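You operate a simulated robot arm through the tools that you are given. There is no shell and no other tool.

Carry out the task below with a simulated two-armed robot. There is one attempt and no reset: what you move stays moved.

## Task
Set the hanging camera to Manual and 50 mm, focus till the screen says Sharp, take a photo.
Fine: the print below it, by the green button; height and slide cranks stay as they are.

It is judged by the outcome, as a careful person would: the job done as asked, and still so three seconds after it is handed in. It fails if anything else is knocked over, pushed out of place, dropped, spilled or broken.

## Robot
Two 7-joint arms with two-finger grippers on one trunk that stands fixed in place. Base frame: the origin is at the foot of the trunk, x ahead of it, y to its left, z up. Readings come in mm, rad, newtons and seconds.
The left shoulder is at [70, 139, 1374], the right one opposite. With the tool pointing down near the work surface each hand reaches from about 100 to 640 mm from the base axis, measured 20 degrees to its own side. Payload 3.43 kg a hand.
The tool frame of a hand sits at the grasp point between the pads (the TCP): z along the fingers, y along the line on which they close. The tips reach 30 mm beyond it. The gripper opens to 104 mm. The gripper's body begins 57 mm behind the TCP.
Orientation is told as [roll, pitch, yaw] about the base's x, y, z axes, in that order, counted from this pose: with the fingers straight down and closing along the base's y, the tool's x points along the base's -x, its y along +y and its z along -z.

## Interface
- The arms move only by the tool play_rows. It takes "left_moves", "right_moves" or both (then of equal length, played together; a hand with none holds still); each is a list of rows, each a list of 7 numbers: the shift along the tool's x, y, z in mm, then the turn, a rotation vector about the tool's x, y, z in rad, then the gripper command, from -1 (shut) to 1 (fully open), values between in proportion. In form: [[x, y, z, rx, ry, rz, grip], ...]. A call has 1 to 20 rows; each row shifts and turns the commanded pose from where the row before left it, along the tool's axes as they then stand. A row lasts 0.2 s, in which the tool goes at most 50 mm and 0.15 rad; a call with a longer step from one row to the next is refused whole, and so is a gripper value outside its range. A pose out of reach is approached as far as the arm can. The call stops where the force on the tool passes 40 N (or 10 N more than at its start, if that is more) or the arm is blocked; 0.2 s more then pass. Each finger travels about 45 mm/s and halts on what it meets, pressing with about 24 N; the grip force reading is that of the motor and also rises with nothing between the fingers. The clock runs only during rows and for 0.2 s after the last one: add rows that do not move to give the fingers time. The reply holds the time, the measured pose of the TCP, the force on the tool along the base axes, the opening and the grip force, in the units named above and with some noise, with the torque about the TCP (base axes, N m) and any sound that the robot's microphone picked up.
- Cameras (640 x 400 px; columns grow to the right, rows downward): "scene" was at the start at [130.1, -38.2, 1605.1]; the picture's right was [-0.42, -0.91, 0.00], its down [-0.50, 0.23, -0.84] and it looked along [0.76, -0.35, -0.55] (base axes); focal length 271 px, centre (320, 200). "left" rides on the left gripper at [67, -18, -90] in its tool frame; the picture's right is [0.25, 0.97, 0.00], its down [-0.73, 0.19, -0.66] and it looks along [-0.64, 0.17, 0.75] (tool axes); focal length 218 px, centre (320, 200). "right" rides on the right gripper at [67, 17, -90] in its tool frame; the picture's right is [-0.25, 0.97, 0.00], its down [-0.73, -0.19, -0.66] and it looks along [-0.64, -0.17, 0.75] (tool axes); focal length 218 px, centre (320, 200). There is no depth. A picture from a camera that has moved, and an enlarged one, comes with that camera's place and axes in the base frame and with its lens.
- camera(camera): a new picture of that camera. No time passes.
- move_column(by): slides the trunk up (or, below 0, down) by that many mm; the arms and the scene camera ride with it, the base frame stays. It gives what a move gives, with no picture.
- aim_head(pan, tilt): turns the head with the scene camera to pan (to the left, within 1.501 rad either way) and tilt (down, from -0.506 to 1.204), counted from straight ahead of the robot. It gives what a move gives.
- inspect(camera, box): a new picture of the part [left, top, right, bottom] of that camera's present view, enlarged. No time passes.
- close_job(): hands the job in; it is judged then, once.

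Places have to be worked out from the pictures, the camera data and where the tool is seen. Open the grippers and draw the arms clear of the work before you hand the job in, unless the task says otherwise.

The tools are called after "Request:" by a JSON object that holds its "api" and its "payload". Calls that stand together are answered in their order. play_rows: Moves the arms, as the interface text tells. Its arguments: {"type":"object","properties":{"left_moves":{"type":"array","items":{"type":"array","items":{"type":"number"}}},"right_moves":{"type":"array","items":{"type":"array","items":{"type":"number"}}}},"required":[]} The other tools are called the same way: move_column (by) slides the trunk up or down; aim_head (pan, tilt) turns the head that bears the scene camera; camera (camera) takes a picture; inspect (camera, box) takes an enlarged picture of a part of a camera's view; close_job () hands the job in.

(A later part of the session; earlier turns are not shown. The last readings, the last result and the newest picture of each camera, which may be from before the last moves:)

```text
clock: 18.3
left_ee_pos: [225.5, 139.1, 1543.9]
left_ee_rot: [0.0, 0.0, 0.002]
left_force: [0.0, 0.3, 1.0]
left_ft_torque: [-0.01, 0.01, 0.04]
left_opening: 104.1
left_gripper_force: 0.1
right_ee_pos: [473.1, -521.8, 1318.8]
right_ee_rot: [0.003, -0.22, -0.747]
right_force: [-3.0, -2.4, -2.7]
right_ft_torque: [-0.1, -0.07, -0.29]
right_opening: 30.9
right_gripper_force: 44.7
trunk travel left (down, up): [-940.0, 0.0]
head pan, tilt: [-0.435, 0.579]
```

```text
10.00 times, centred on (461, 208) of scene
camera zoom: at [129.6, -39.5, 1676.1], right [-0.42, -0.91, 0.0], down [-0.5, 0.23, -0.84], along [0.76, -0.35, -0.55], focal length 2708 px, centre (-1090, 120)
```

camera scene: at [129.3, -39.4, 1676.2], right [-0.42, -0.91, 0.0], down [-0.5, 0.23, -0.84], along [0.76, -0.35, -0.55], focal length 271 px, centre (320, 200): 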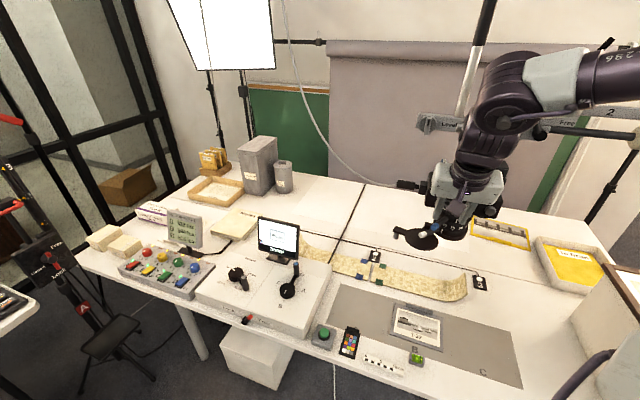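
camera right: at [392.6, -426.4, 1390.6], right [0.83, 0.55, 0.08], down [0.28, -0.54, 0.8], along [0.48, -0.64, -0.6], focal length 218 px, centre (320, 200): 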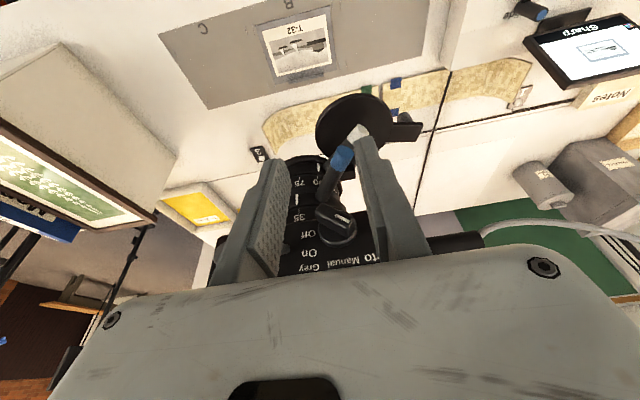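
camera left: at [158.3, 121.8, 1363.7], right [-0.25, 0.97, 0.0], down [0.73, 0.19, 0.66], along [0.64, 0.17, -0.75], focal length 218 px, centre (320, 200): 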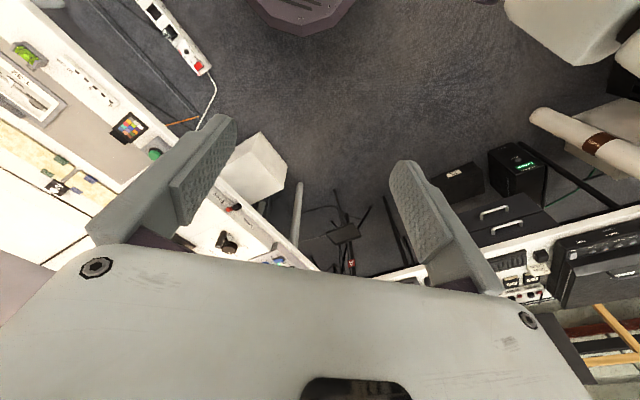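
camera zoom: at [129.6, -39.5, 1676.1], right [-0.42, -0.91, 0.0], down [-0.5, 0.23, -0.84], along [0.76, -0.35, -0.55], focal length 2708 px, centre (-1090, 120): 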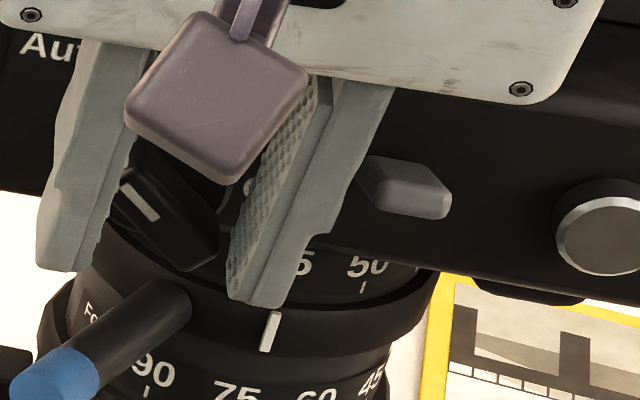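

The fingers stopped at 31 mm with no twisting torque and the dial did not turn – the tips are apparently gripping the dial's round base, i.e. 3–4 mm too deep. I open, back out slightly, and make the tool steeper so the pads lie along the bar only.

Request:
{"api": "play_rows", "payload": {"right_moves": [[0, 0, 0, 0, 0, 0, -0.3], [0, 0, 0, 0, 0, 0, -0.2], [2, 0, -1, 0, 0, 0, -0.2], [0, 0, 0, 0, 0.05, 0, -0.2], [0, 0, -1, 0, 0.05, 0, -0.2], [0, 0, 0, 0, 0, 0, -0.2]]}}

Request:
{"api": "inspect", "payload": {"camera": "right", "box": [250, 120, 410, 260]}}

Request:
{"api": "inspect", "payload": {"camera": "scene", "box": [436, 188, 486, 228]}}

```text
clock: 19.7
left_ee_pos: [225.7, 141.0, 1545.4]
left_ee_rot: [-0.002, -0.001, 0.001]
left_force: [-0.5, 0.1, 0.4]
left_ft_torque: [0.05, -0.01, 0.0]
left_opening: 104.0
left_gripper_force: 0.0
right_ee_pos: [471.0, -519.2, 1321.9]
right_ee_rot: [0.001, -0.119, -0.747]
right_force: [0.4, -0.1, 0.4]
right_ft_torque: [0.02, -0.01, 0.01]
right_opening: 41.5
right_gripper_force: 0.0
trunk travel left (down, up): [-940.0, 0.0]
head pan, tilt: [-0.435, 0.579]
```

```text
2.86 times, centred on (330, 190) of right
camera zoom: at [427.0, -454.6, 1402.0], right [0.84, 0.54, 0.03], down [0.34, -0.58, 0.74], along [0.42, -0.61, -0.67], focal length 624 px, centre (291, 229)
```

zoom: 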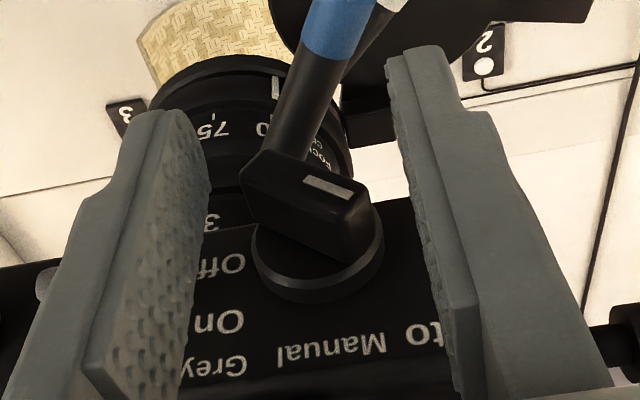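

```text
10.00 times, centred on (461, 208) of scene
camera zoom: at [129.9, -38.4, 1676.2], right [-0.42, -0.91, 0.0], down [-0.5, 0.23, -0.84], along [0.76, -0.35, -0.55], focal length 2708 px, centre (-1090, 120)
```

zoom: 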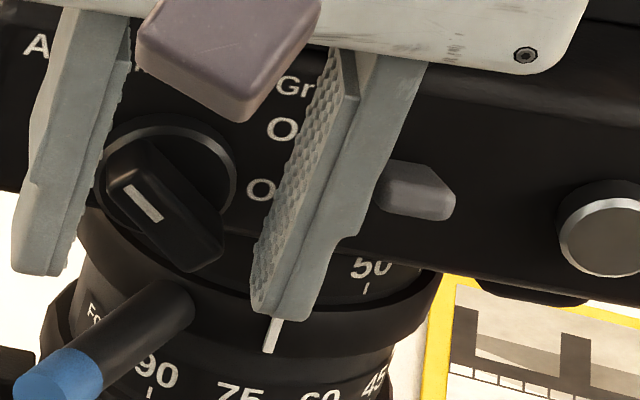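

The dial is now well visible with the pads on both sides. I close again in small steps.

Request:
{"api": "play_rows", "payload": {"right_moves": [[0, 0, 0, 0, 0, 0, -0.3], [0, 0, 0, 0, 0, 0, -0.4], [0, 0, 0, 0, 0, 0, -0.5], [0, 0, 0, 0, 0, 0, -0.6], [0, 0, 0, 0, 0, 0, -0.6]]}}

Request:
{"api": "inspect", "payload": {"camera": "right", "box": [250, 120, 410, 260]}}

Request:
{"api": "inspect", "payload": {"camera": "scene", "box": [436, 188, 486, 228]}}

```text
clock: 20.9
left_ee_pos: [225.5, 141.3, 1543.5]
left_ee_rot: [-0.001, 0.0, 0.002]
left_force: [0.7, -0.1, -0.2]
left_ft_torque: [-0.01, 0.0, -0.01]
left_opening: 104.0
left_gripper_force: 0.1
right_ee_pos: [473.3, -516.6, 1323.4]
right_ee_rot: [0.002, -0.122, -0.745]
right_force: [-1.3, -0.5, 0.1]
right_ft_torque: [-0.03, 0.03, -0.02]
right_opening: 21.2
right_gripper_force: 0.9
trunk travel left (down, up): [-940.0, 0.0]
head pan, tilt: [-0.435, 0.579]
```

```text
2.86 times, centred on (330, 190) of right
camera zoom: at [427.9, -453.0, 1402.6], right [0.84, 0.54, 0.03], down [0.34, -0.58, 0.74], along [0.42, -0.61, -0.67], focal length 624 px, centre (291, 229)
```

zoom: 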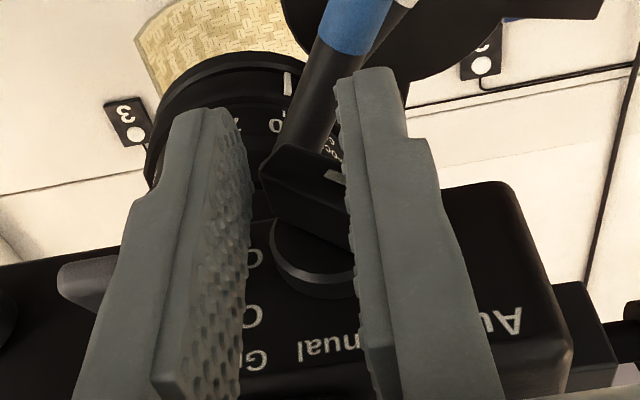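

```text
10.00 times, centred on (461, 208) of scene
camera zoom: at [130.4, -37.0, 1676.2], right [-0.42, -0.91, 0.0], down [-0.5, 0.23, -0.84], along [0.76, -0.35, -0.55], focal length 2708 px, centre (-1090, 120)
```

zoom: 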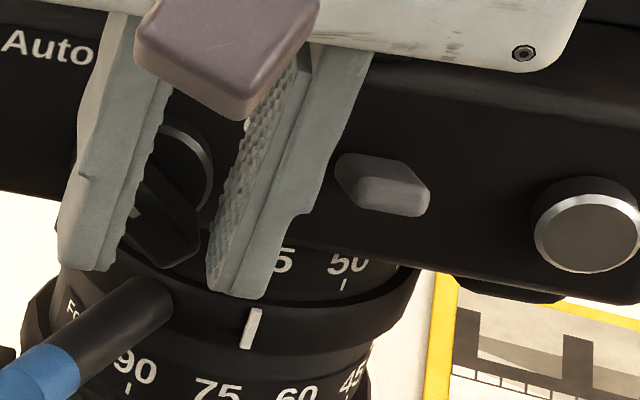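

The fingers passed in front of the bar without contact (too shallow now), and the scene view seems slightly shifted. I re-open and check whether the camera itself moved or only the head swayed.

Request:
{"api": "play_rows", "payload": {"right_moves": [[0, 0, 0, 0, 0, 0, -0.4], [0, 0, 0, 0, 0, 0, -0.2], [0, 0, 0, 0, 0, 0, -0.2]]}}

Request:
{"api": "inspect", "payload": {"camera": "scene", "box": [436, 188, 486, 228]}}

Request:
{"api": "inspect", "payload": {"camera": "scene", "box": [400, 100, 560, 260]}}

Request:
{"api": "inspect", "payload": {"camera": "right", "box": [250, 120, 410, 260]}}

```text
clock: 21.7
left_ee_pos: [226.3, 140.3, 1544.7]
left_ee_rot: [-0.003, 0.001, 0.002]
left_force: [0.2, 1.0, 0.0]
left_ft_torque: [-0.01, -0.02, 0.0]
left_opening: 104.0
left_gripper_force: 0.1
right_ee_pos: [473.0, -517.8, 1322.7]
right_ee_rot: [0.001, -0.122, -0.746]
right_force: [0.5, -0.3, 0.3]
right_ft_torque: [-0.02, 0.0, 0.01]
right_opening: 41.5
right_gripper_force: 0.1
trunk travel left (down, up): [-940.0, 0.0]
head pan, tilt: [-0.435, 0.579]
```

```text
10.00 times, centred on (461, 208) of scene
camera zoom: at [130.5, -37.8, 1676.1], right [-0.42, -0.91, 0.0], down [-0.5, 0.23, -0.84], along [0.76, -0.35, -0.55], focal length 2708 px, centre (-1090, 120)
```

zoom: 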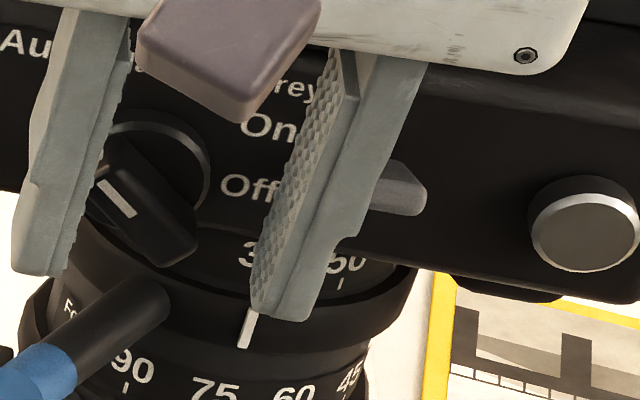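

```text
2.50 times, centred on (480, 180) of scene
camera zoom: at [130.5, -37.8, 1676.1], right [-0.42, -0.91, 0.0], down [-0.5, 0.23, -0.84], along [0.76, -0.35, -0.55], focal length 677 px, centre (-80, 250)
```

zoom: 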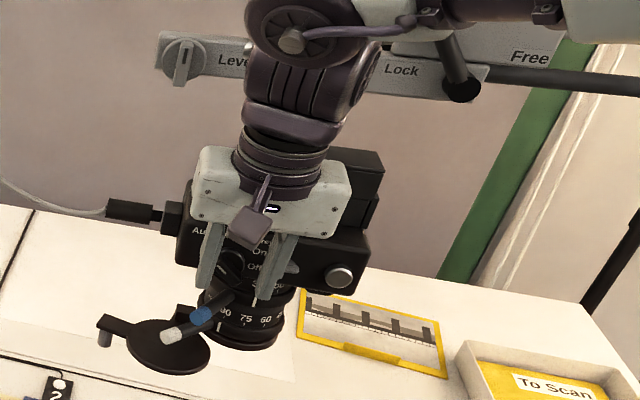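

```text
2.86 times, centred on (330, 190) of right
camera zoom: at [427.4, -454.1, 1401.9], right [0.84, 0.54, 0.03], down [0.34, -0.58, 0.74], along [0.42, -0.61, -0.67], focal length 624 px, centre (291, 229)
```

zoom: 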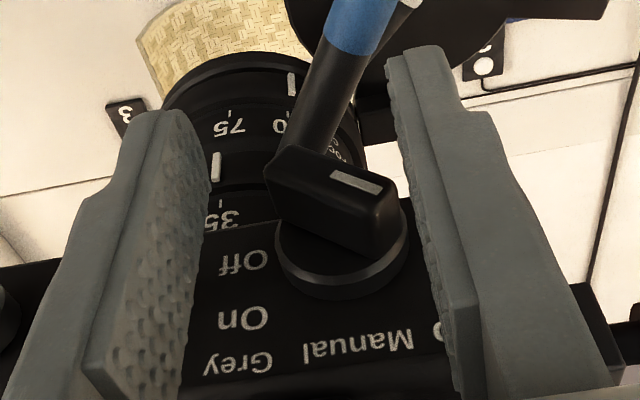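

The hanging camera shifted ~5 mm to the left relative to both cameras. I check the console (slide crank, Lock/Free lever) and the screen to see what has changed.

Request:
{"api": "inspect", "payload": {"camera": "scene", "box": [205, 215, 335, 345]}}

Request:
{"api": "inspect", "payload": {"camera": "scene", "box": [255, 210, 305, 250]}}

Request:
{"api": "inspect", "payload": {"camera": "scene", "box": [410, 90, 620, 140]}}

Request:
{"api": "inspect", "payload": {"camera": "scene", "box": [260, 260, 320, 310]}}

```text
3.08 times, centred on (270, 280) of scene
camera zoom: at [130.5, -37.8, 1676.1], right [-0.42, -0.91, 0.0], down [-0.5, 0.23, -0.84], along [0.76, -0.35, -0.55], focal length 833 px, centre (474, -46)
```

zoom: 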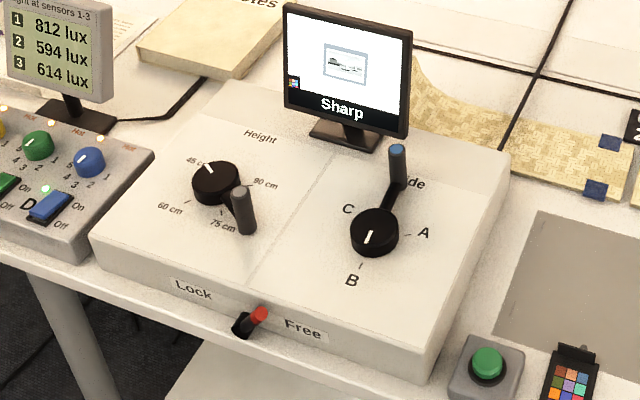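

```text
10.00 times, centred on (280, 230) of scene
camera zoom: at [130.5, -37.8, 1676.1], right [-0.42, -0.91, 0.0], down [-0.5, 0.23, -0.84], along [0.76, -0.35, -0.55], focal length 2708 px, centre (720, -100)
```

zoom: 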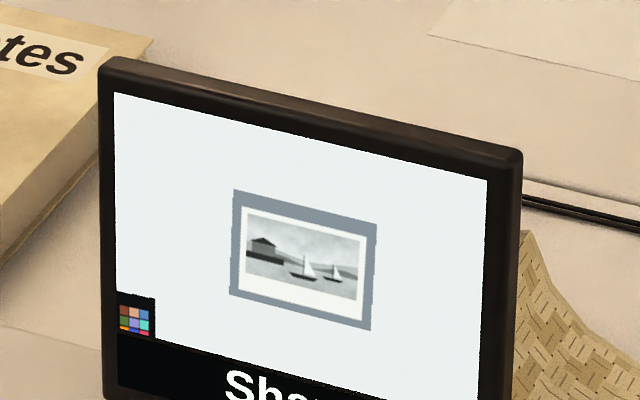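

```text
3.05 times, centred on (515, 115) of scene
camera zoom: at [130.5, -37.8, 1676.1], right [-0.42, -0.91, 0.0], down [-0.5, 0.23, -0.84], along [0.76, -0.35, -0.55], focal length 825 px, centre (-274, 459)
```

zoom: 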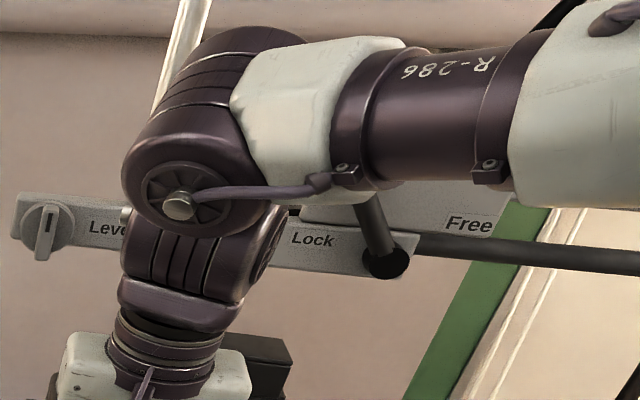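

```text
8.00 times, centred on (290, 285) of scene
camera zoom: at [130.5, -37.8, 1676.1], right [-0.42, -0.91, 0.0], down [-0.5, 0.23, -0.84], along [0.76, -0.35, -0.55], focal length 2166 px, centre (560, -480)
```

zoom: 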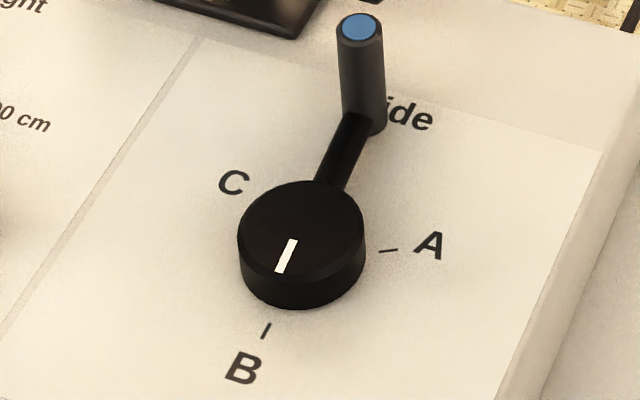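

The camera body slid ~5.5 mm left along its rail (one finger alone pushed it; slide is evidently low-friction), the crank still reads B and the screen still shows the print. I will recentre so both fingers act as a couple, go 2.5 mm deeper, and let the left finger ease the camera back as it closes.

Request:
{"api": "play_rows", "payload": {"right_moves": [[0, 2.5, 0, 0, 0, 0, -0.2], [-2.5, 0, 0.3, 0, 0, 0, -0.2], [0, 0, 0, 0, 0, 0, -0.25], [0, 0, 0, 0, 0, 0, -0.3], [0, 0, 0, 0, 0, 0, -0.35]]}}

Request:
{"api": "inspect", "payload": {"camera": "right", "box": [250, 120, 410, 260]}}

Request:
{"api": "inspect", "payload": {"camera": "scene", "box": [436, 188, 486, 228]}}

```text
clock: 22.9
left_ee_pos: [225.2, 139.5, 1543.9]
left_ee_rot: [-0.001, -0.001, 0.003]
left_force: [-1.0, 0.0, -0.2]
left_ft_torque: [-0.01, 0.0, 0.01]
left_opening: 103.9
left_gripper_force: 0.1
right_ee_pos: [476.0, -519.5, 1322.5]
right_ee_rot: [0.003, -0.121, -0.746]
right_force: [0.8, 0.2, -1.2]
right_ft_torque: [-0.02, 0.0, 0.03]
right_opening: 34.3
right_gripper_force: 0.5
trunk travel left (down, up): [-940.0, 0.0]
head pan, tilt: [-0.435, 0.579]
```

```text
2.86 times, centred on (330, 190) of right
camera zoom: at [430.5, -453.9, 1401.8], right [0.84, 0.54, 0.03], down [0.34, -0.58, 0.74], along [0.42, -0.61, -0.67], focal length 624 px, centre (291, 229)
```

zoom: 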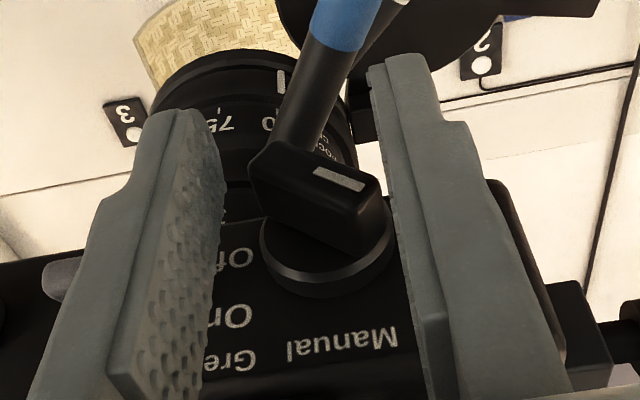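

```text
10.00 times, centred on (461, 208) of scene
camera zoom: at [130.4, -38.0, 1676.1], right [-0.42, -0.91, 0.0], down [-0.5, 0.23, -0.84], along [0.76, -0.35, -0.55], focal length 2708 px, centre (-1090, 120)
```

zoom: 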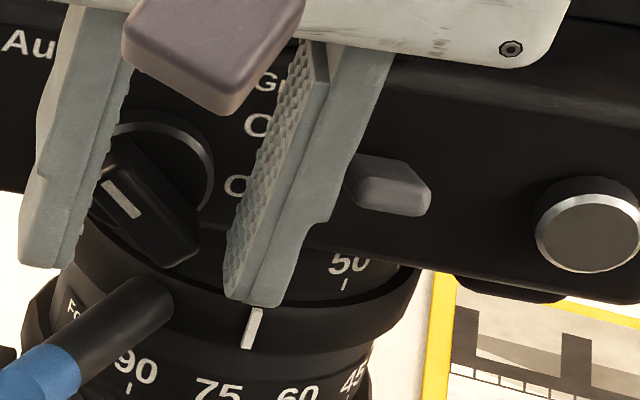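

Opening 34 mm, no contact yet. I close further in small steps.

Request:
{"api": "play_rows", "payload": {"right_moves": [[0, 0, 0, 0, 0, 0, -0.4], [0, 0, 0, 0, 0, 0, -0.45], [0, 0, 0, 0, 0, 0, -0.45]]}}

Request:
{"api": "inspect", "payload": {"camera": "right", "box": [250, 120, 410, 260]}}

Request:
{"api": "inspect", "payload": {"camera": "scene", "box": [436, 188, 486, 228]}}

```text
clock: 23.7
left_ee_pos: [227.0, 140.0, 1543.8]
left_ee_rot: [-0.001, 0.0, 0.001]
left_force: [0.8, 0.8, -0.6]
left_ft_torque: [0.0, 0.03, -0.03]
left_opening: 104.0
left_gripper_force: 0.1
right_ee_pos: [476.2, -517.5, 1321.6]
right_ee_rot: [0.001, -0.12, -0.748]
right_force: [-0.3, 1.2, -1.0]
right_ft_torque: [-0.12, -0.13, 0.01]
right_opening: 31.0
right_gripper_force: 45.7
trunk travel left (down, up): [-940.0, 0.0]
head pan, tilt: [-0.435, 0.579]
```

```text
2.86 times, centred on (330, 190) of right
camera zoom: at [430.4, -454.0, 1401.7], right [0.84, 0.54, 0.03], down [0.34, -0.58, 0.74], along [0.42, -0.61, -0.67], focal length 624 px, centre (291, 229)
```

zoom: 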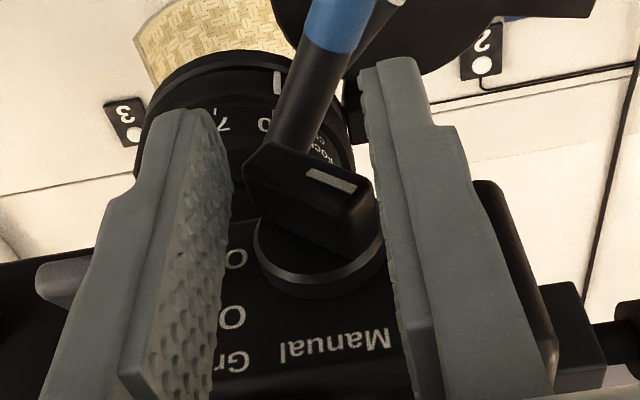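

```text
10.00 times, centred on (461, 208) of scene
camera zoom: at [130.3, -38.1, 1676.1], right [-0.42, -0.91, 0.0], down [-0.5, 0.23, -0.84], along [0.76, -0.35, -0.55], focal length 2708 px, centre (-1090, 120)
```

zoom: 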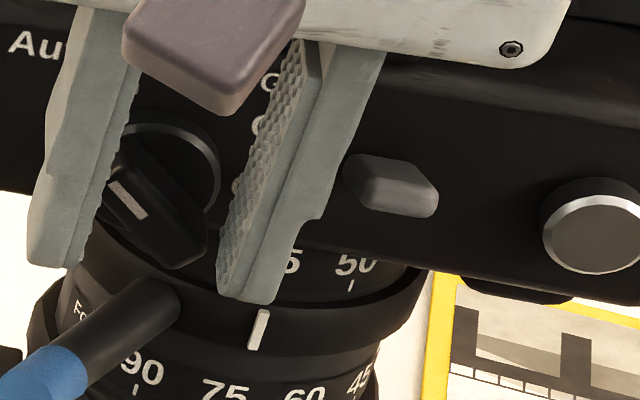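

The pads now hold the bar diagonally (31 mm, friction-jammed, no turning torque), so squeezing alone will not turn it; I'll need to grip it flat head-on and twist. While I hold it, I use the grip to slide the camera the ~3 mm back right to where it was, then check.

Request:
{"api": "play_rows", "payload": {"right_moves": [[0, -1.7, 0, 0, 0, 0, -0.45], [0, -1.7, 0, 0, 0, 0, -0.45], [0, 0, 0, 0, 0, 0, -0.45]]}}

Request:
{"api": "inspect", "payload": {"camera": "scene", "box": [436, 188, 486, 228]}}

Request:
{"api": "inspect", "payload": {"camera": "scene", "box": [255, 210, 305, 250]}}

```text
clock: 24.5
left_ee_pos: [224.2, 140.1, 1544.9]
left_ee_rot: [-0.001, -0.002, 0.002]
left_force: [-0.5, 0.5, -0.3]
left_ft_torque: [-0.02, 0.0, 0.02]
left_opening: 104.1
left_gripper_force: 0.0
right_ee_pos: [473.0, -520.1, 1322.3]
right_ee_rot: [0.003, -0.121, -0.748]
right_force: [0.4, -0.6, 1.6]
right_ft_torque: [0.17, 0.2, -0.04]
right_opening: 30.5
right_gripper_force: 44.9
trunk travel left (down, up): [-940.0, 0.0]
head pan, tilt: [-0.435, 0.579]
```

```text
10.00 times, centred on (461, 208) of scene
camera zoom: at [129.8, -38.1, 1676.2], right [-0.42, -0.91, 0.0], down [-0.5, 0.23, -0.84], along [0.76, -0.35, -0.55], focal length 2708 px, centre (-1090, 120)
```

zoom: 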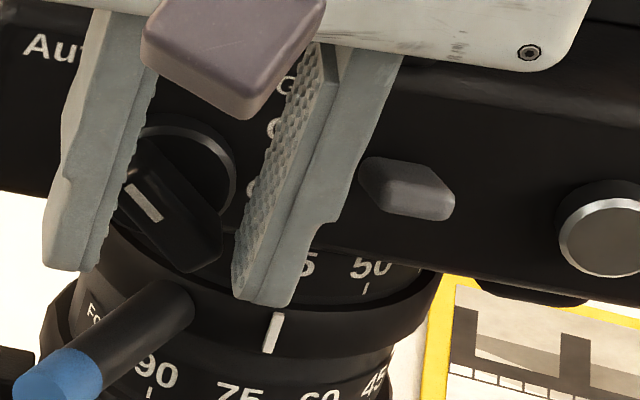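

```text
10.00 times, centred on (280, 230) of scene
camera zoom: at [129.8, -38.1, 1676.2], right [-0.42, -0.91, 0.0], down [-0.5, 0.23, -0.84], along [0.76, -0.35, -0.55], focal length 2708 px, centre (720, -100)
```

zoom: 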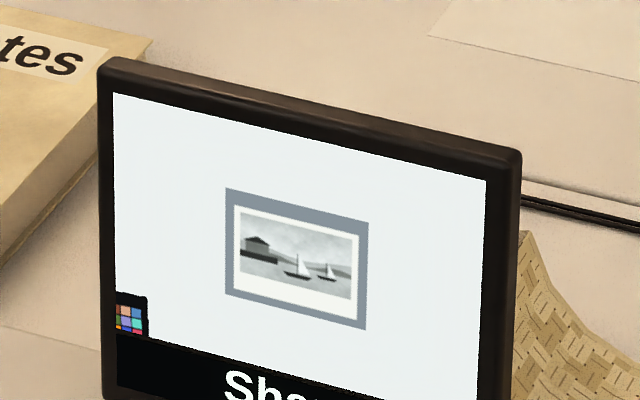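

Nearly back: in the screen preview the print and the colour chart sit within ~0.5 % of the frame (≈2 mm) of the original. I ease it another 1.8 mm right, compare, and then release and back away from the face.

Request:
{"api": "play_rows", "payload": {"right_moves": [[0, -1.8, 0, 0, 0, 0, -0.45], [0, 0, 0, 0, 0, 0, -0.45]]}}

Request:
{"api": "inspect", "payload": {"camera": "scene", "box": [255, 210, 305, 250]}}

Request:
{"api": "inspect", "payload": {"camera": "scene", "box": [436, 188, 486, 228]}}

```text
clock: 25.1
left_ee_pos: [225.6, 141.3, 1542.6]
left_ee_rot: [-0.001, 0.002, 0.002]
left_force: [-0.9, 0.1, -0.6]
left_ft_torque: [-0.04, 0.01, 0.0]
left_opening: 104.1
left_gripper_force: 0.1
right_ee_pos: [472.3, -521.7, 1322.3]
right_ee_rot: [0.001, -0.122, -0.746]
right_force: [1.5, 1.2, 2.3]
right_ft_torque: [0.33, 0.26, -0.2]
right_opening: 30.7
right_gripper_force: 44.8
trunk travel left (down, up): [-940.0, 0.0]
head pan, tilt: [-0.435, 0.579]
```

```text
10.00 times, centred on (280, 230) of scene
camera zoom: at [130.3, -37.4, 1676.2], right [-0.42, -0.91, 0.0], down [-0.5, 0.23, -0.84], along [0.76, -0.35, -0.55], focal length 2708 px, centre (720, -100)
```

zoom: 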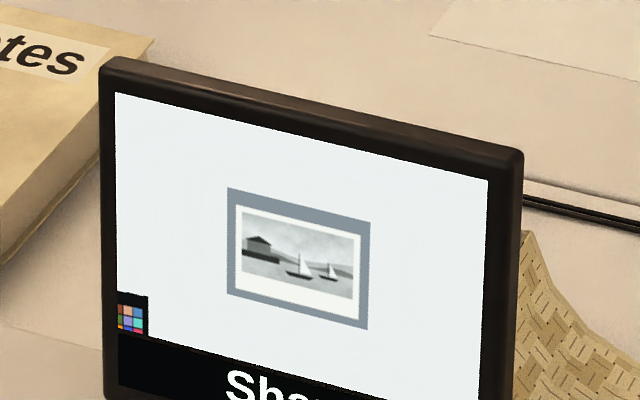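

```text
10.00 times, centred on (461, 208) of scene
camera zoom: at [130.3, -37.4, 1676.2], right [-0.42, -0.91, 0.0], down [-0.5, 0.23, -0.84], along [0.76, -0.35, -0.55], focal length 2708 px, centre (-1090, 120)
```

zoom: 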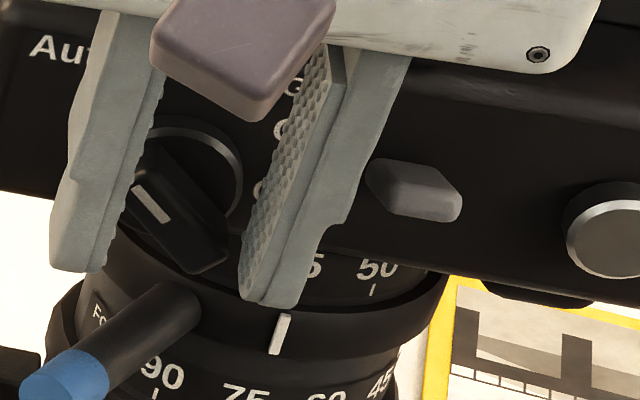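

By the scene view (paddle, "50", round knob at their original pixels) the camera is back in its original position to within about 1 mm. I open and back straight out from the face.

Request:
{"api": "play_rows", "payload": {"right_moves": [[0, 0, 0, 0, 0, 0, -0.3], [0, 0, 0, 0, 0, 0, -0.2], [15, 0, -2, 0, 0, 0, -0.2], [30, 0, -4, 0, 0, 0, -0.2], [40, 0, -5, 0, 0, 0, -0.2], [0, 0, 0, 0, 0, 0, -0.2]]}}

Request:
{"api": "inspect", "payload": {"camera": "scene", "box": [255, 210, 305, 250]}}

Request:
{"api": "inspect", "payload": {"camera": "scene", "box": [400, 150, 520, 250]}}

```text
clock: 26.5
left_ee_pos: [226.0, 141.1, 1543.9]
left_ee_rot: [-0.002, 0.0, 0.002]
left_force: [0.0, 0.1, 0.0]
left_ft_torque: [0.0, -0.01, 0.0]
left_opening: 104.0
left_gripper_force: 0.1
right_ee_pos: [407.4, -465.4, 1320.9]
right_ee_rot: [0.002, -0.123, -0.747]
right_force: [0.5, 0.2, 0.2]
right_ft_torque: [-0.01, 0.03, -0.01]
right_opening: 41.6
right_gripper_force: 0.0
trunk travel left (down, up): [-940.0, 0.0]
head pan, tilt: [-0.435, 0.579]
```

```text
10.00 times, centred on (280, 230) of scene
camera zoom: at [130.7, -37.9, 1676.1], right [-0.42, -0.91, 0.0], down [-0.5, 0.23, -0.84], along [0.76, -0.35, -0.55], focal length 2708 px, centre (720, -100)
```

zoom: 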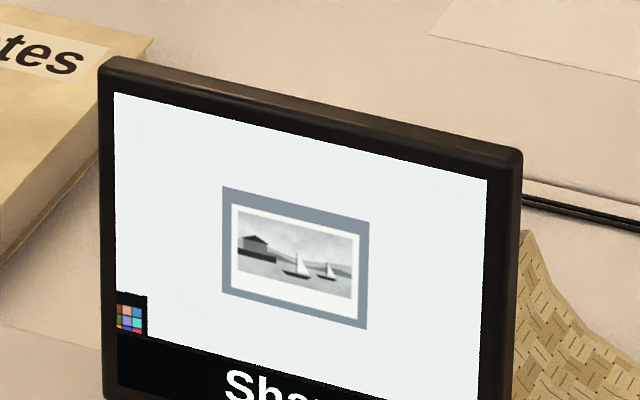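

```text
4.00 times, centred on (460, 200) of scene
camera zoom: at [130.7, -37.9, 1676.1], right [-0.42, -0.91, 0.0], down [-0.5, 0.23, -0.84], along [0.76, -0.35, -0.55], focal length 1083 px, centre (-240, 200)
```

zoom: 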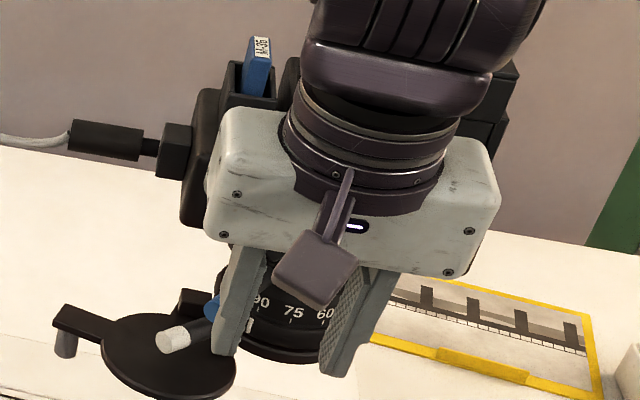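

The preview is back to its original framing. For a head-on grip (tool horizontal) the arm needs its wrist at least ~415 mm from the shoulder, so I'll lower the trunk in stages while raising and pitching the hand in front of the camera. First stage: trunk down 150.

Request:
{"api": "move_column", "payload": {"by": -150}}

Request:
{"api": "play_rows", "payload": {"right_moves": [[-4.5, 0, -37, 0, 0, 0, -0.2], [-4.5, 0, -37, 0, 0, 0, -0.2], [-4.5, 0, -37, 0, -0.07, 0, -0.2], [-4.5, 0, -35, 0, -0.1, 0, -0.2], [0, 0, 0, 0, -0.1, 0, -0.2]]}}

```text
clock: 28.3
left_ee_pos: [225.6, 139.7, 1393.9]
left_ee_rot: [-0.003, 0.001, 0.003]
left_force: [-0.3, -0.3, 0.0]
left_ft_torque: [0.01, 0.02, -0.01]
left_opening: 103.9
left_gripper_force: 0.2
right_ee_pos: [408.1, -465.7, 1171.3]
right_ee_rot: [0.003, -0.122, -0.747]
right_force: [0.6, 0.1, 0.0]
right_ft_torque: [0.02, 0.04, 0.0]
right_opening: 41.4
right_gripper_force: 0.0
trunk travel left (down, up): [-790.0, 150.0]
head pan, tilt: [-0.435, 0.579]
```

```text
clock: 29.5
left_ee_pos: [225.5, 140.7, 1394.5]
left_ee_rot: [-0.002, 0.0, 0.002]
left_force: [-0.8, -0.5, -0.6]
left_ft_torque: [0.02, -0.04, 0.02]
left_opening: 103.9
left_gripper_force: 0.0
right_ee_pos: [406.6, -464.5, 1317.8]
right_ee_rot: [0.004, -0.392, -0.746]
right_force: [-0.6, 0.5, 0.2]
right_ft_torque: [0.03, 0.0, 0.0]
right_opening: 41.5
right_gripper_force: 0.1
trunk travel left (down, up): [-790.0, 150.0]
head pan, tilt: [-0.435, 0.579]
```

That worked (pitch -0.39 in reach). Next stage: trunk down 100, hand back up 100 with another 0.3 rad of pitch.

Request:
{"api": "move_column", "payload": {"by": -100}}

Request:
{"api": "play_rows", "payload": {"right_moves": [[-13, 0, -31, 0, -0.1, 0, -0.2], [-16, 0, -29, 0, -0.1, 0, -0.2], [-19, 0, -28, 0, -0.1, 0, -0.2], [0, 0, 0, 0, 0, 0, -0.2]]}}

```text
clock: 30.8
left_ee_pos: [227.2, 140.8, 1294.1]
left_ee_rot: [-0.001, 0.0, 0.001]
left_force: [0.6, -0.3, 0.2]
left_ft_torque: [0.0, 0.03, 0.0]
left_opening: 104.1
left_gripper_force: 0.0
right_ee_pos: [406.7, -464.3, 1219.0]
right_ee_rot: [0.001, -0.391, -0.748]
right_force: [-0.8, -0.9, 0.0]
right_ft_torque: [0.01, -0.01, -0.01]
right_opening: 41.5
right_gripper_force: 0.1
trunk travel left (down, up): [-690.0, 250.0]
head pan, tilt: [-0.435, 0.579]
```

```text
clock: 31.8
left_ee_pos: [225.6, 140.1, 1293.9]
left_ee_rot: [-0.001, -0.001, 0.002]
left_force: [0.9, -0.3, 0.2]
left_ft_torque: [0.0, -0.01, 0.02]
left_opening: 103.7
left_gripper_force: 0.0
right_ee_pos: [406.8, -465.0, 1318.5]
right_ee_rot: [0.002, -0.693, -0.748]
right_force: [0.5, -0.1, -0.4]
right_ft_torque: [0.03, -0.04, 0.03]
right_opening: 41.8
right_gripper_force: 0.0
trunk travel left (down, up): [-690.0, 250.0]
head pan, tilt: [-0.435, 0.579]
```

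Good, pitch -0.69 is in reach. Third stage: trunk down 100, hand up 100, pitch to about -1.0.

Request:
{"api": "move_column", "payload": {"by": -100}}

Request:
{"api": "play_rows", "payload": {"right_moves": [[-21, 0, -26, 0, -0.1, 0, -0.2], [-23, 0, -23, 0, -0.1, 0, -0.2], [-26, 0, -21, 0, -0.1, 0, -0.2], [0, 0, 0, 0, 0, 0, -0.2]]}}

Request:
{"api": "camera", "payload": {"camera": "scene"}}

```text
clock: 33.1
left_ee_pos: [225.6, 140.8, 1194.7]
left_ee_rot: [-0.001, -0.002, 0.001]
left_force: [-0.6, 0.1, 0.2]
left_ft_torque: [0.0, -0.01, 0.0]
left_opening: 104.1
left_gripper_force: 0.1
right_ee_pos: [407.6, -465.3, 1218.9]
right_ee_rot: [0.004, -0.691, -0.75]
right_force: [0.2, 0.9, 0.5]
right_ft_torque: [0.05, -0.03, 0.0]
right_opening: 41.7
right_gripper_force: 0.1
trunk travel left (down, up): [-590.0, 350.0]
head pan, tilt: [-0.435, 0.579]
```

```text
clock: 34.1
left_ee_pos: [225.6, 141.1, 1193.6]
left_ee_rot: [-0.002, -0.001, 0.002]
left_force: [0.1, 1.3, 0.1]
left_ft_torque: [-0.01, 0.0, -0.01]
left_opening: 103.8
left_gripper_force: 0.0
right_ee_pos: [406.5, -465.6, 1316.9]
right_ee_rot: [0.004, -0.992, -0.75]
right_force: [0.9, 0.6, 0.5]
right_ft_torque: [-0.02, 0.02, 0.0]
right_opening: 41.4
right_gripper_force: 0.1
trunk travel left (down, up): [-590.0, 350.0]
head pan, tilt: [-0.435, 0.579]
```

```text
taken
camera scene: at [130.3, -38.2, 1326.1], right [-0.42, -0.91, 0.0], down [-0.5, 0.23, -0.84], along [0.76, -0.35, -0.55], focal length 271 px, centre (320, 200)
```

scene: 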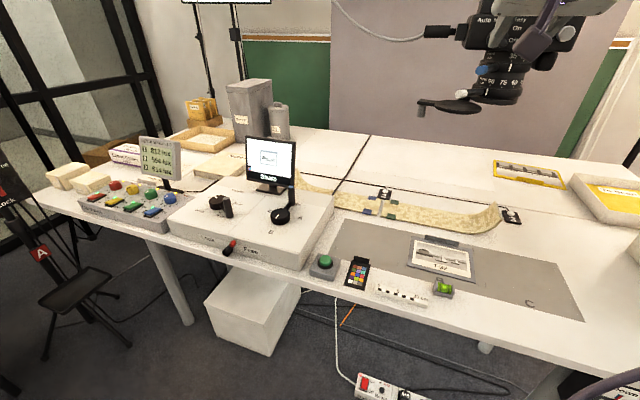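

The staging works. Trunk down another 100 with pitch to about -1.3, and I aim the head up towards the camera.

Request:
{"api": "move_column", "payload": {"by": -100}}

Request:
{"api": "play_rows", "payload": {"right_moves": [[-28, 0, -18, 0, -0.1, 0, -0.2], [-30, 0, -15, 0, -0.1, 0, -0.2], [-31, 0, -12, 0, -0.1, 0, -0.2], [0, 0, 0, 0, 0, 0, -0.2]]}}

Request:
{"api": "aim_head", "payload": {"pan": -0.8, "tilt": 0.1}}

Request:
{"api": "camera", "payload": {"camera": "scene"}}

Request:
{"api": "camera", "payload": {"camera": "right"}}

```text
clock: 35.5
left_ee_pos: [225.7, 140.5, 1094.7]
left_ee_rot: [-0.001, -0.004, 0.002]
left_force: [-1.3, -0.1, 0.2]
left_ft_torque: [0.0, 0.01, -0.01]
left_opening: 104.0
left_gripper_force: 0.0
right_ee_pos: [406.2, -463.9, 1216.7]
right_ee_rot: [0.004, -0.991, -0.752]
right_force: [-0.2, -0.4, 0.5]
right_ft_torque: [-0.01, -0.01, 0.01]
right_opening: 41.5
right_gripper_force: 0.1
trunk travel left (down, up): [-490.0, 450.0]
head pan, tilt: [-0.435, 0.579]
```

```text
clock: 36.5
left_ee_pos: [226.3, 139.7, 1094.7]
left_ee_rot: [-0.002, -0.001, 0.001]
left_force: [0.1, 0.9, 0.3]
left_ft_torque: [0.01, -0.03, -0.03]
left_opening: 104.2
left_gripper_force: 0.1
right_ee_pos: [408.0, -467.5, 1316.8]
right_ee_rot: [0.008, -1.293, -0.755]
right_force: [0.1, 0.0, 0.1]
right_ft_torque: [-0.02, 0.01, -0.01]
right_opening: 41.7
right_gripper_force: 0.1
trunk travel left (down, up): [-490.0, 450.0]
head pan, tilt: [-0.435, 0.579]
```

```text
clock: 37.4
left_ee_pos: [226.0, 141.9, 1094.5]
left_ee_rot: [-0.001, -0.001, 0.0]
left_force: [0.3, -0.7, -0.6]
left_ft_torque: [0.0, 0.01, -0.02]
left_opening: 103.7
left_gripper_force: 0.0
right_ee_pos: [406.6, -467.5, 1317.1]
right_ee_rot: [0.007, -1.291, -0.754]
right_force: [-0.1, -0.6, 0.3]
right_ft_torque: [-0.01, 0.01, 0.0]
right_opening: 41.9
right_gripper_force: 0.1
trunk travel left (down, up): [-490.0, 450.0]
head pan, tilt: [-0.799, 0.099]
```

```text
taken
camera scene: at [113.6, -66.6, 1270.3], right [-0.72, -0.7, 0.0], down [-0.07, 0.07, -0.99], along [0.69, -0.71, -0.1], focal length 271 px, centre (320, 200)
```

scene: 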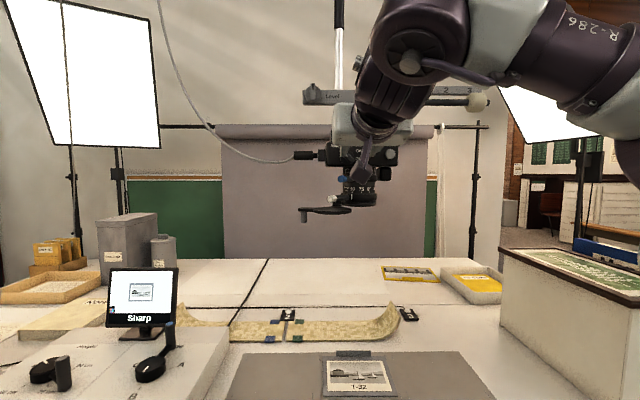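

```text
taken
camera right: at [342.1, -384.0, 1275.7], right [0.71, 0.66, 0.25], down [-0.45, 0.15, 0.88], along [0.55, -0.73, 0.4], focal length 218 px, centre (320, 200)
```

right: 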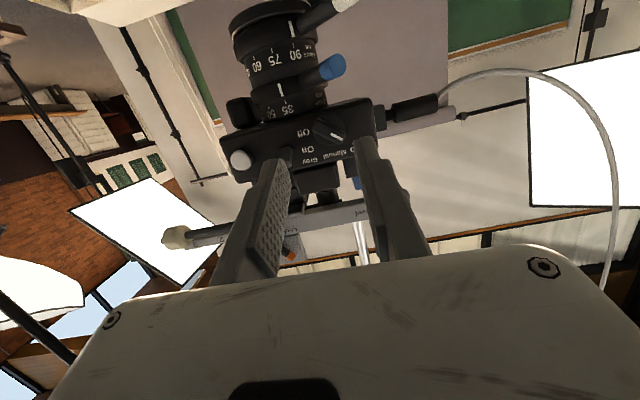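

Head-on works. One more stage: trunk down 60, hand up 60 and pitch to ~-1.55 (horizontal).

Request:
{"api": "move_column", "payload": {"by": -60}}

Request:
{"api": "play_rows", "payload": {"right_moves": [[-26, 0, -7, 0, -0.09, 0, -0.2], [-27, 0, -5, 0, -0.09, 0, -0.2], [0, 0, 0, 0, -0.08, 0, -0.2], [0, 0, 0, 0, 0, 0, -0.2]]}}

Request:
{"api": "camera", "payload": {"camera": "right"}}

Request:
{"api": "camera", "payload": {"camera": "scene"}}

```text
clock: 38.4
left_ee_pos: [225.5, 139.8, 1034.0]
left_ee_rot: [-0.001, -0.003, 0.003]
left_force: [0.6, 0.2, -0.1]
left_ft_torque: [-0.02, 0.01, 0.01]
left_opening: 103.7
left_gripper_force: 0.2
right_ee_pos: [407.9, -467.0, 1256.6]
right_ee_rot: [0.008, -1.289, -0.755]
right_force: [0.3, 0.0, -0.5]
right_ft_torque: [-0.02, 0.05, 0.02]
right_opening: 41.4
right_gripper_force: 0.1
trunk travel left (down, up): [-430.0, 510.0]
head pan, tilt: [-0.799, 0.099]
```

```text
clock: 39.4
left_ee_pos: [225.2, 141.6, 1034.8]
left_ee_rot: [-0.003, 0.0, 0.001]
left_force: [0.5, 0.7, 0.0]
left_ft_torque: [-0.02, -0.02, -0.01]
left_opening: 104.0
left_gripper_force: 0.0
right_ee_pos: [406.8, -468.2, 1310.9]
right_ee_rot: [0.099, -1.552, -0.847]
right_force: [0.6, 0.2, 1.0]
right_ft_torque: [-0.01, 0.01, 0.02]
right_opening: 41.6
right_gripper_force: 0.1
trunk travel left (down, up): [-430.0, 510.0]
head pan, tilt: [-0.799, 0.099]
```

```text
taken
camera right: at [352.0, -394.0, 1244.7], right [0.66, 0.71, 0.25], down [-0.6, 0.3, 0.74], along [0.45, -0.64, 0.62], focal length 218 px, centre (320, 200)
```

right: 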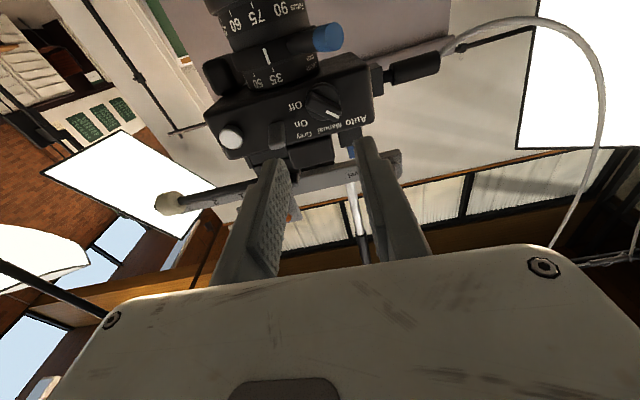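

```text
taken
camera scene: at [113.5, -66.3, 1210.4], right [-0.72, -0.7, 0.0], down [-0.07, 0.07, -1.0], along [0.69, -0.71, -0.1], focal length 271 px, centre (320, 200)
```

scene: 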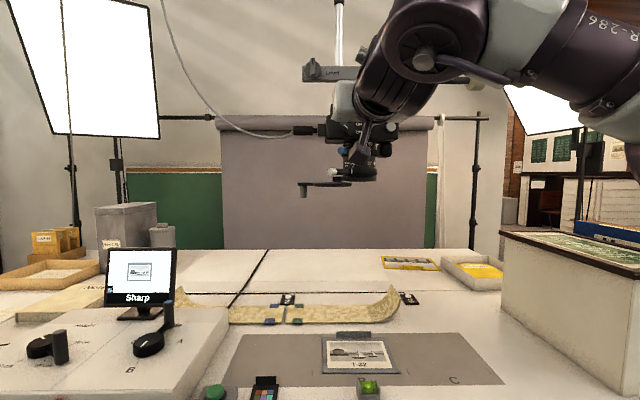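

The tool is now horizontal, pointing straight at the face (z_t ≈ [0.73, -0.68, -0.02]). I roll the hand 45° counter-clockwise so the pads become parallel to the pointer bar, and shift laterally to the dial's centre line.

Request:
{"api": "play_rows", "payload": {"right_moves": [[0, 6.5, 0, 0, 0, 0, -0.2], [3.5, 0, 0, 0, 0, -0.13, -0.2], [0, 0, 0, 0, 0, -0.13, -0.2], [0, 0, 0, 0, 0, -0.13, -0.2], [0, 0, 0, 0, 0, -0.13, -0.2], [0, 0, 0, 0, 0, -0.13, -0.2], [0, 0, 0, 0, 0, -0.135, -0.2], [0, 0, 0, 0, 0, 0, -0.2]]}}

Request:
{"api": "camera", "payload": {"camera": "right"}}

Request:
{"api": "inspect", "payload": {"camera": "scene", "box": [290, 80, 450, 200]}}

```text
clock: 41.2
left_ee_pos: [224.7, 140.7, 1034.8]
left_ee_rot: [-0.001, -0.001, 0.002]
left_force: [0.4, 0.0, 0.5]
left_ft_torque: [0.0, 0.03, 0.02]
left_opening: 104.0
left_gripper_force: 0.0
right_ee_pos: [411.6, -461.6, 1307.3]
right_ee_rot: [-1.541, -0.785, 0.805]
right_force: [0.2, 0.7, 0.1]
right_ft_torque: [-0.01, 0.03, 0.02]
right_opening: 41.9
right_gripper_force: 0.1
trunk travel left (down, up): [-430.0, 510.0]
head pan, tilt: [-0.799, 0.099]
```

```text
taken
camera right: at [321.2, -427.4, 1248.4], right [0.58, 0.64, -0.5], down [-0.21, 0.72, 0.66], along [0.79, -0.28, 0.55], focal length 218 px, centre (320, 200)
```

right: 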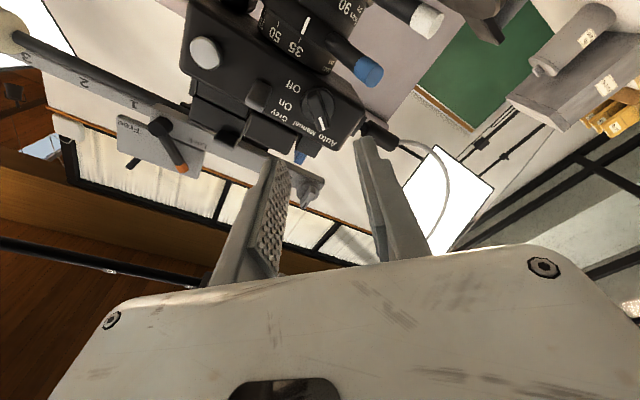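

```text
3.33 times, centred on (370, 140) of scene
camera zoom: at [113.5, -66.6, 1210.4], right [-0.72, -0.7, 0.0], down [-0.07, 0.07, -0.99], along [0.69, -0.71, -0.1], focal length 903 px, centre (153, 400)
```

zoom: 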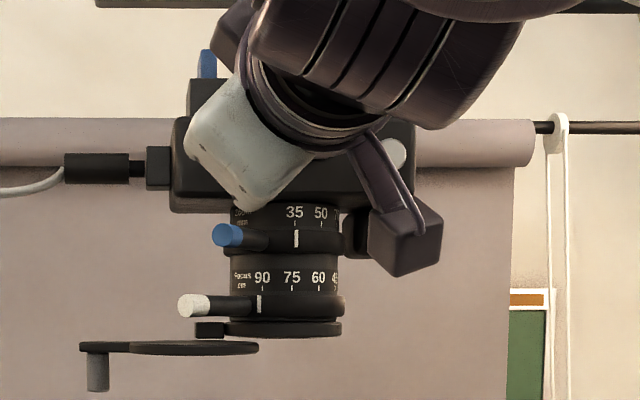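

The roll is right (x_t points down-right along the bar). I zoom in on the hand camera to check the bar's alignment to the pads.

Request:
{"api": "inspect", "payload": {"camera": "right", "box": [250, 60, 410, 200]}}

```text
2.86 times, centred on (330, 130) of right
camera zoom: at [321.2, -427.4, 1248.4], right [0.58, 0.64, -0.5], down [-0.21, 0.72, 0.66], along [0.79, -0.28, 0.55], focal length 624 px, centre (291, 400)
```

zoom: 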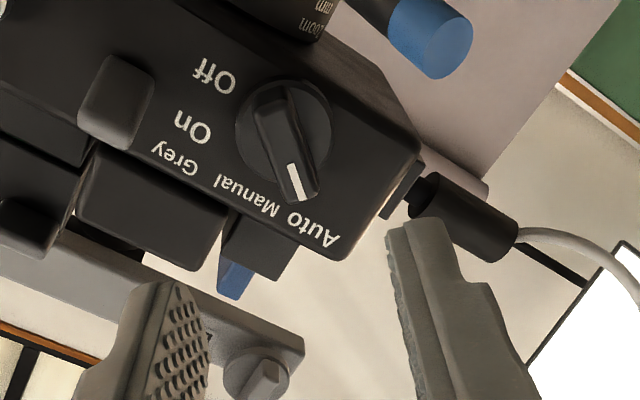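

The pads are parallel to the bar. Cross-checking rays from both cameras puts the bar's front nearer n ≈ 70, left ≈ 43, z ≈ 1303, i.e. ~5 mm toward down-right of the tool axis. I correct that, narrow the opening to 34 mm, and advance 45 mm.

Request:
{"api": "play_rows", "payload": {"right_moves": [[5, 0, 0, 0, 0, 0, -0.35], [0, 0, 15, 0, 0, 0, -0.35], [0, 0, 15, 0, 0, 0, -0.35], [0, 0, 15, 0, 0, 0, -0.35], [0, 0, 0, 0, 0, 0, -0.35]]}}

Request:
{"api": "inspect", "payload": {"camera": "right", "box": [250, 80, 410, 220]}}

```text
clock: 42.4
left_ee_pos: [224.7, 141.5, 1033.2]
left_ee_rot: [-0.001, -0.002, 0.002]
left_force: [-0.1, 0.3, 0.9]
left_ft_torque: [0.02, -0.01, 0.04]
left_opening: 103.8
left_gripper_force: 0.0
right_ee_pos: [442.8, -497.0, 1303.4]
right_ee_rot: [-1.545, -0.786, 0.804]
right_force: [0.0, 0.5, -0.1]
right_ft_torque: [0.04, -0.03, -0.02]
right_opening: 33.9
right_gripper_force: 0.0
trunk travel left (down, up): [-430.0, 510.0]
head pan, tilt: [-0.799, 0.099]
```

```text
2.86 times, centred on (330, 150) of right
camera zoom: at [351.7, -461.4, 1244.5], right [0.58, 0.64, -0.5], down [-0.21, 0.72, 0.66], along [0.79, -0.28, 0.55], focal length 624 px, centre (291, 343)
```

zoom: 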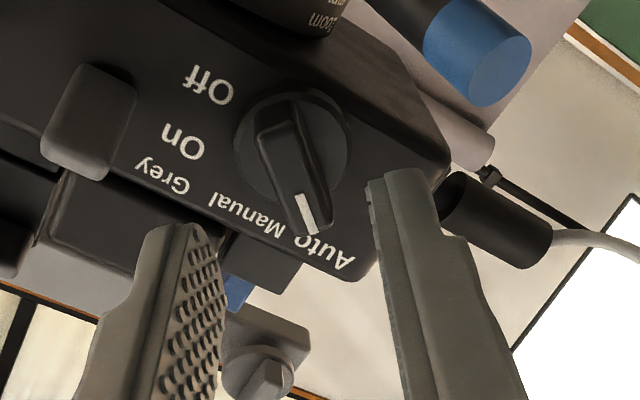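

Now the bar sits right on the tool axis in the hand view (predicted (293,168), seen ≈(292,165)). I advance another 24 mm and look again.

Request:
{"api": "play_rows", "payload": {"right_moves": [[0, 0, 12, 0, 0, 0, -0.35], [0, 0, 12, 0, 0, 0, -0.35], [0, 0, 0, 0, 0, 0, -0.35]]}}

Request:
{"api": "inspect", "payload": {"camera": "right", "box": [250, 80, 410, 220]}}

```text
clock: 43.2
left_ee_pos: [226.5, 140.7, 1033.9]
left_ee_rot: [-0.002, -0.002, 0.0]
left_force: [0.1, 0.2, 0.8]
left_ft_torque: [-0.02, -0.02, -0.06]
left_opening: 103.9
left_gripper_force: 0.0
right_ee_pos: [460.1, -511.6, 1302.9]
right_ee_rot: [-1.543, -0.787, 0.802]
right_force: [1.0, 0.5, 0.7]
right_ft_torque: [0.0, 0.01, 0.0]
right_opening: 34.1
right_gripper_force: 0.0
trunk travel left (down, up): [-430.0, 510.0]
head pan, tilt: [-0.799, 0.099]
```

```text
2.86 times, centred on (330, 150) of right
camera zoom: at [370.0, -477.0, 1243.3], right [0.58, 0.64, -0.5], down [-0.21, 0.72, 0.66], along [0.79, -0.28, 0.55], focal length 624 px, centre (291, 343)
```

zoom: 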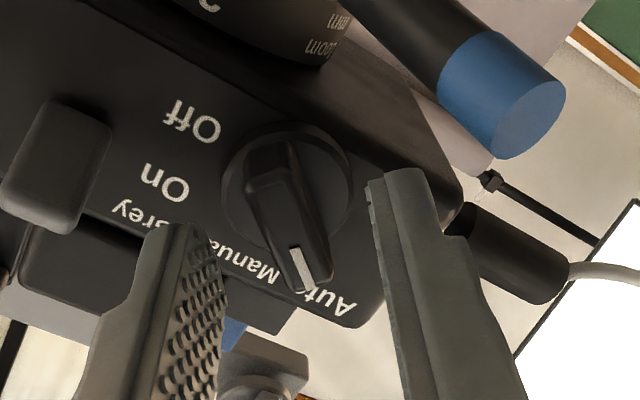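

The bar's front is now right at the tips' depth (prediction matches for t ≈ 31 mm). I advance 4 + 4 mm so the tips straddle the bar, checking force.

Request:
{"api": "play_rows", "payload": {"right_moves": [[0, 0, 4, 0, 0, 0, -0.35], [0, 0, 4, 0, 0, 0, -0.35], [0, 0, 0, 0, 0, 0, -0.35]]}}

Request:
{"api": "inspect", "payload": {"camera": "right", "box": [250, 100, 410, 240]}}

```text
clock: 44.0
left_ee_pos: [225.3, 140.7, 1034.8]
left_ee_rot: [-0.001, 0.0, 0.002]
left_force: [-0.2, -0.3, 0.0]
left_ft_torque: [-0.01, 0.02, -0.01]
left_opening: 104.0
left_gripper_force: 0.0
right_ee_pos: [464.8, -516.8, 1301.9]
right_ee_rot: [-1.544, -0.787, 0.805]
right_force: [-0.2, -0.4, -0.2]
right_ft_torque: [0.05, -0.02, 0.06]
right_opening: 33.9
right_gripper_force: 0.0
trunk travel left (down, up): [-430.0, 510.0]
head pan, tilt: [-0.799, 0.099]
```

```text
2.86 times, centred on (330, 170) of right
camera zoom: at [375.1, -482.2, 1243.2], right [0.58, 0.64, -0.5], down [-0.21, 0.72, 0.66], along [0.79, -0.28, 0.55], focal length 624 px, centre (291, 286)
```

zoom: 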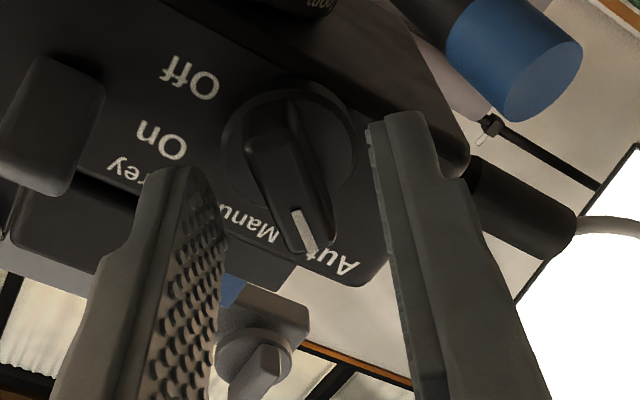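

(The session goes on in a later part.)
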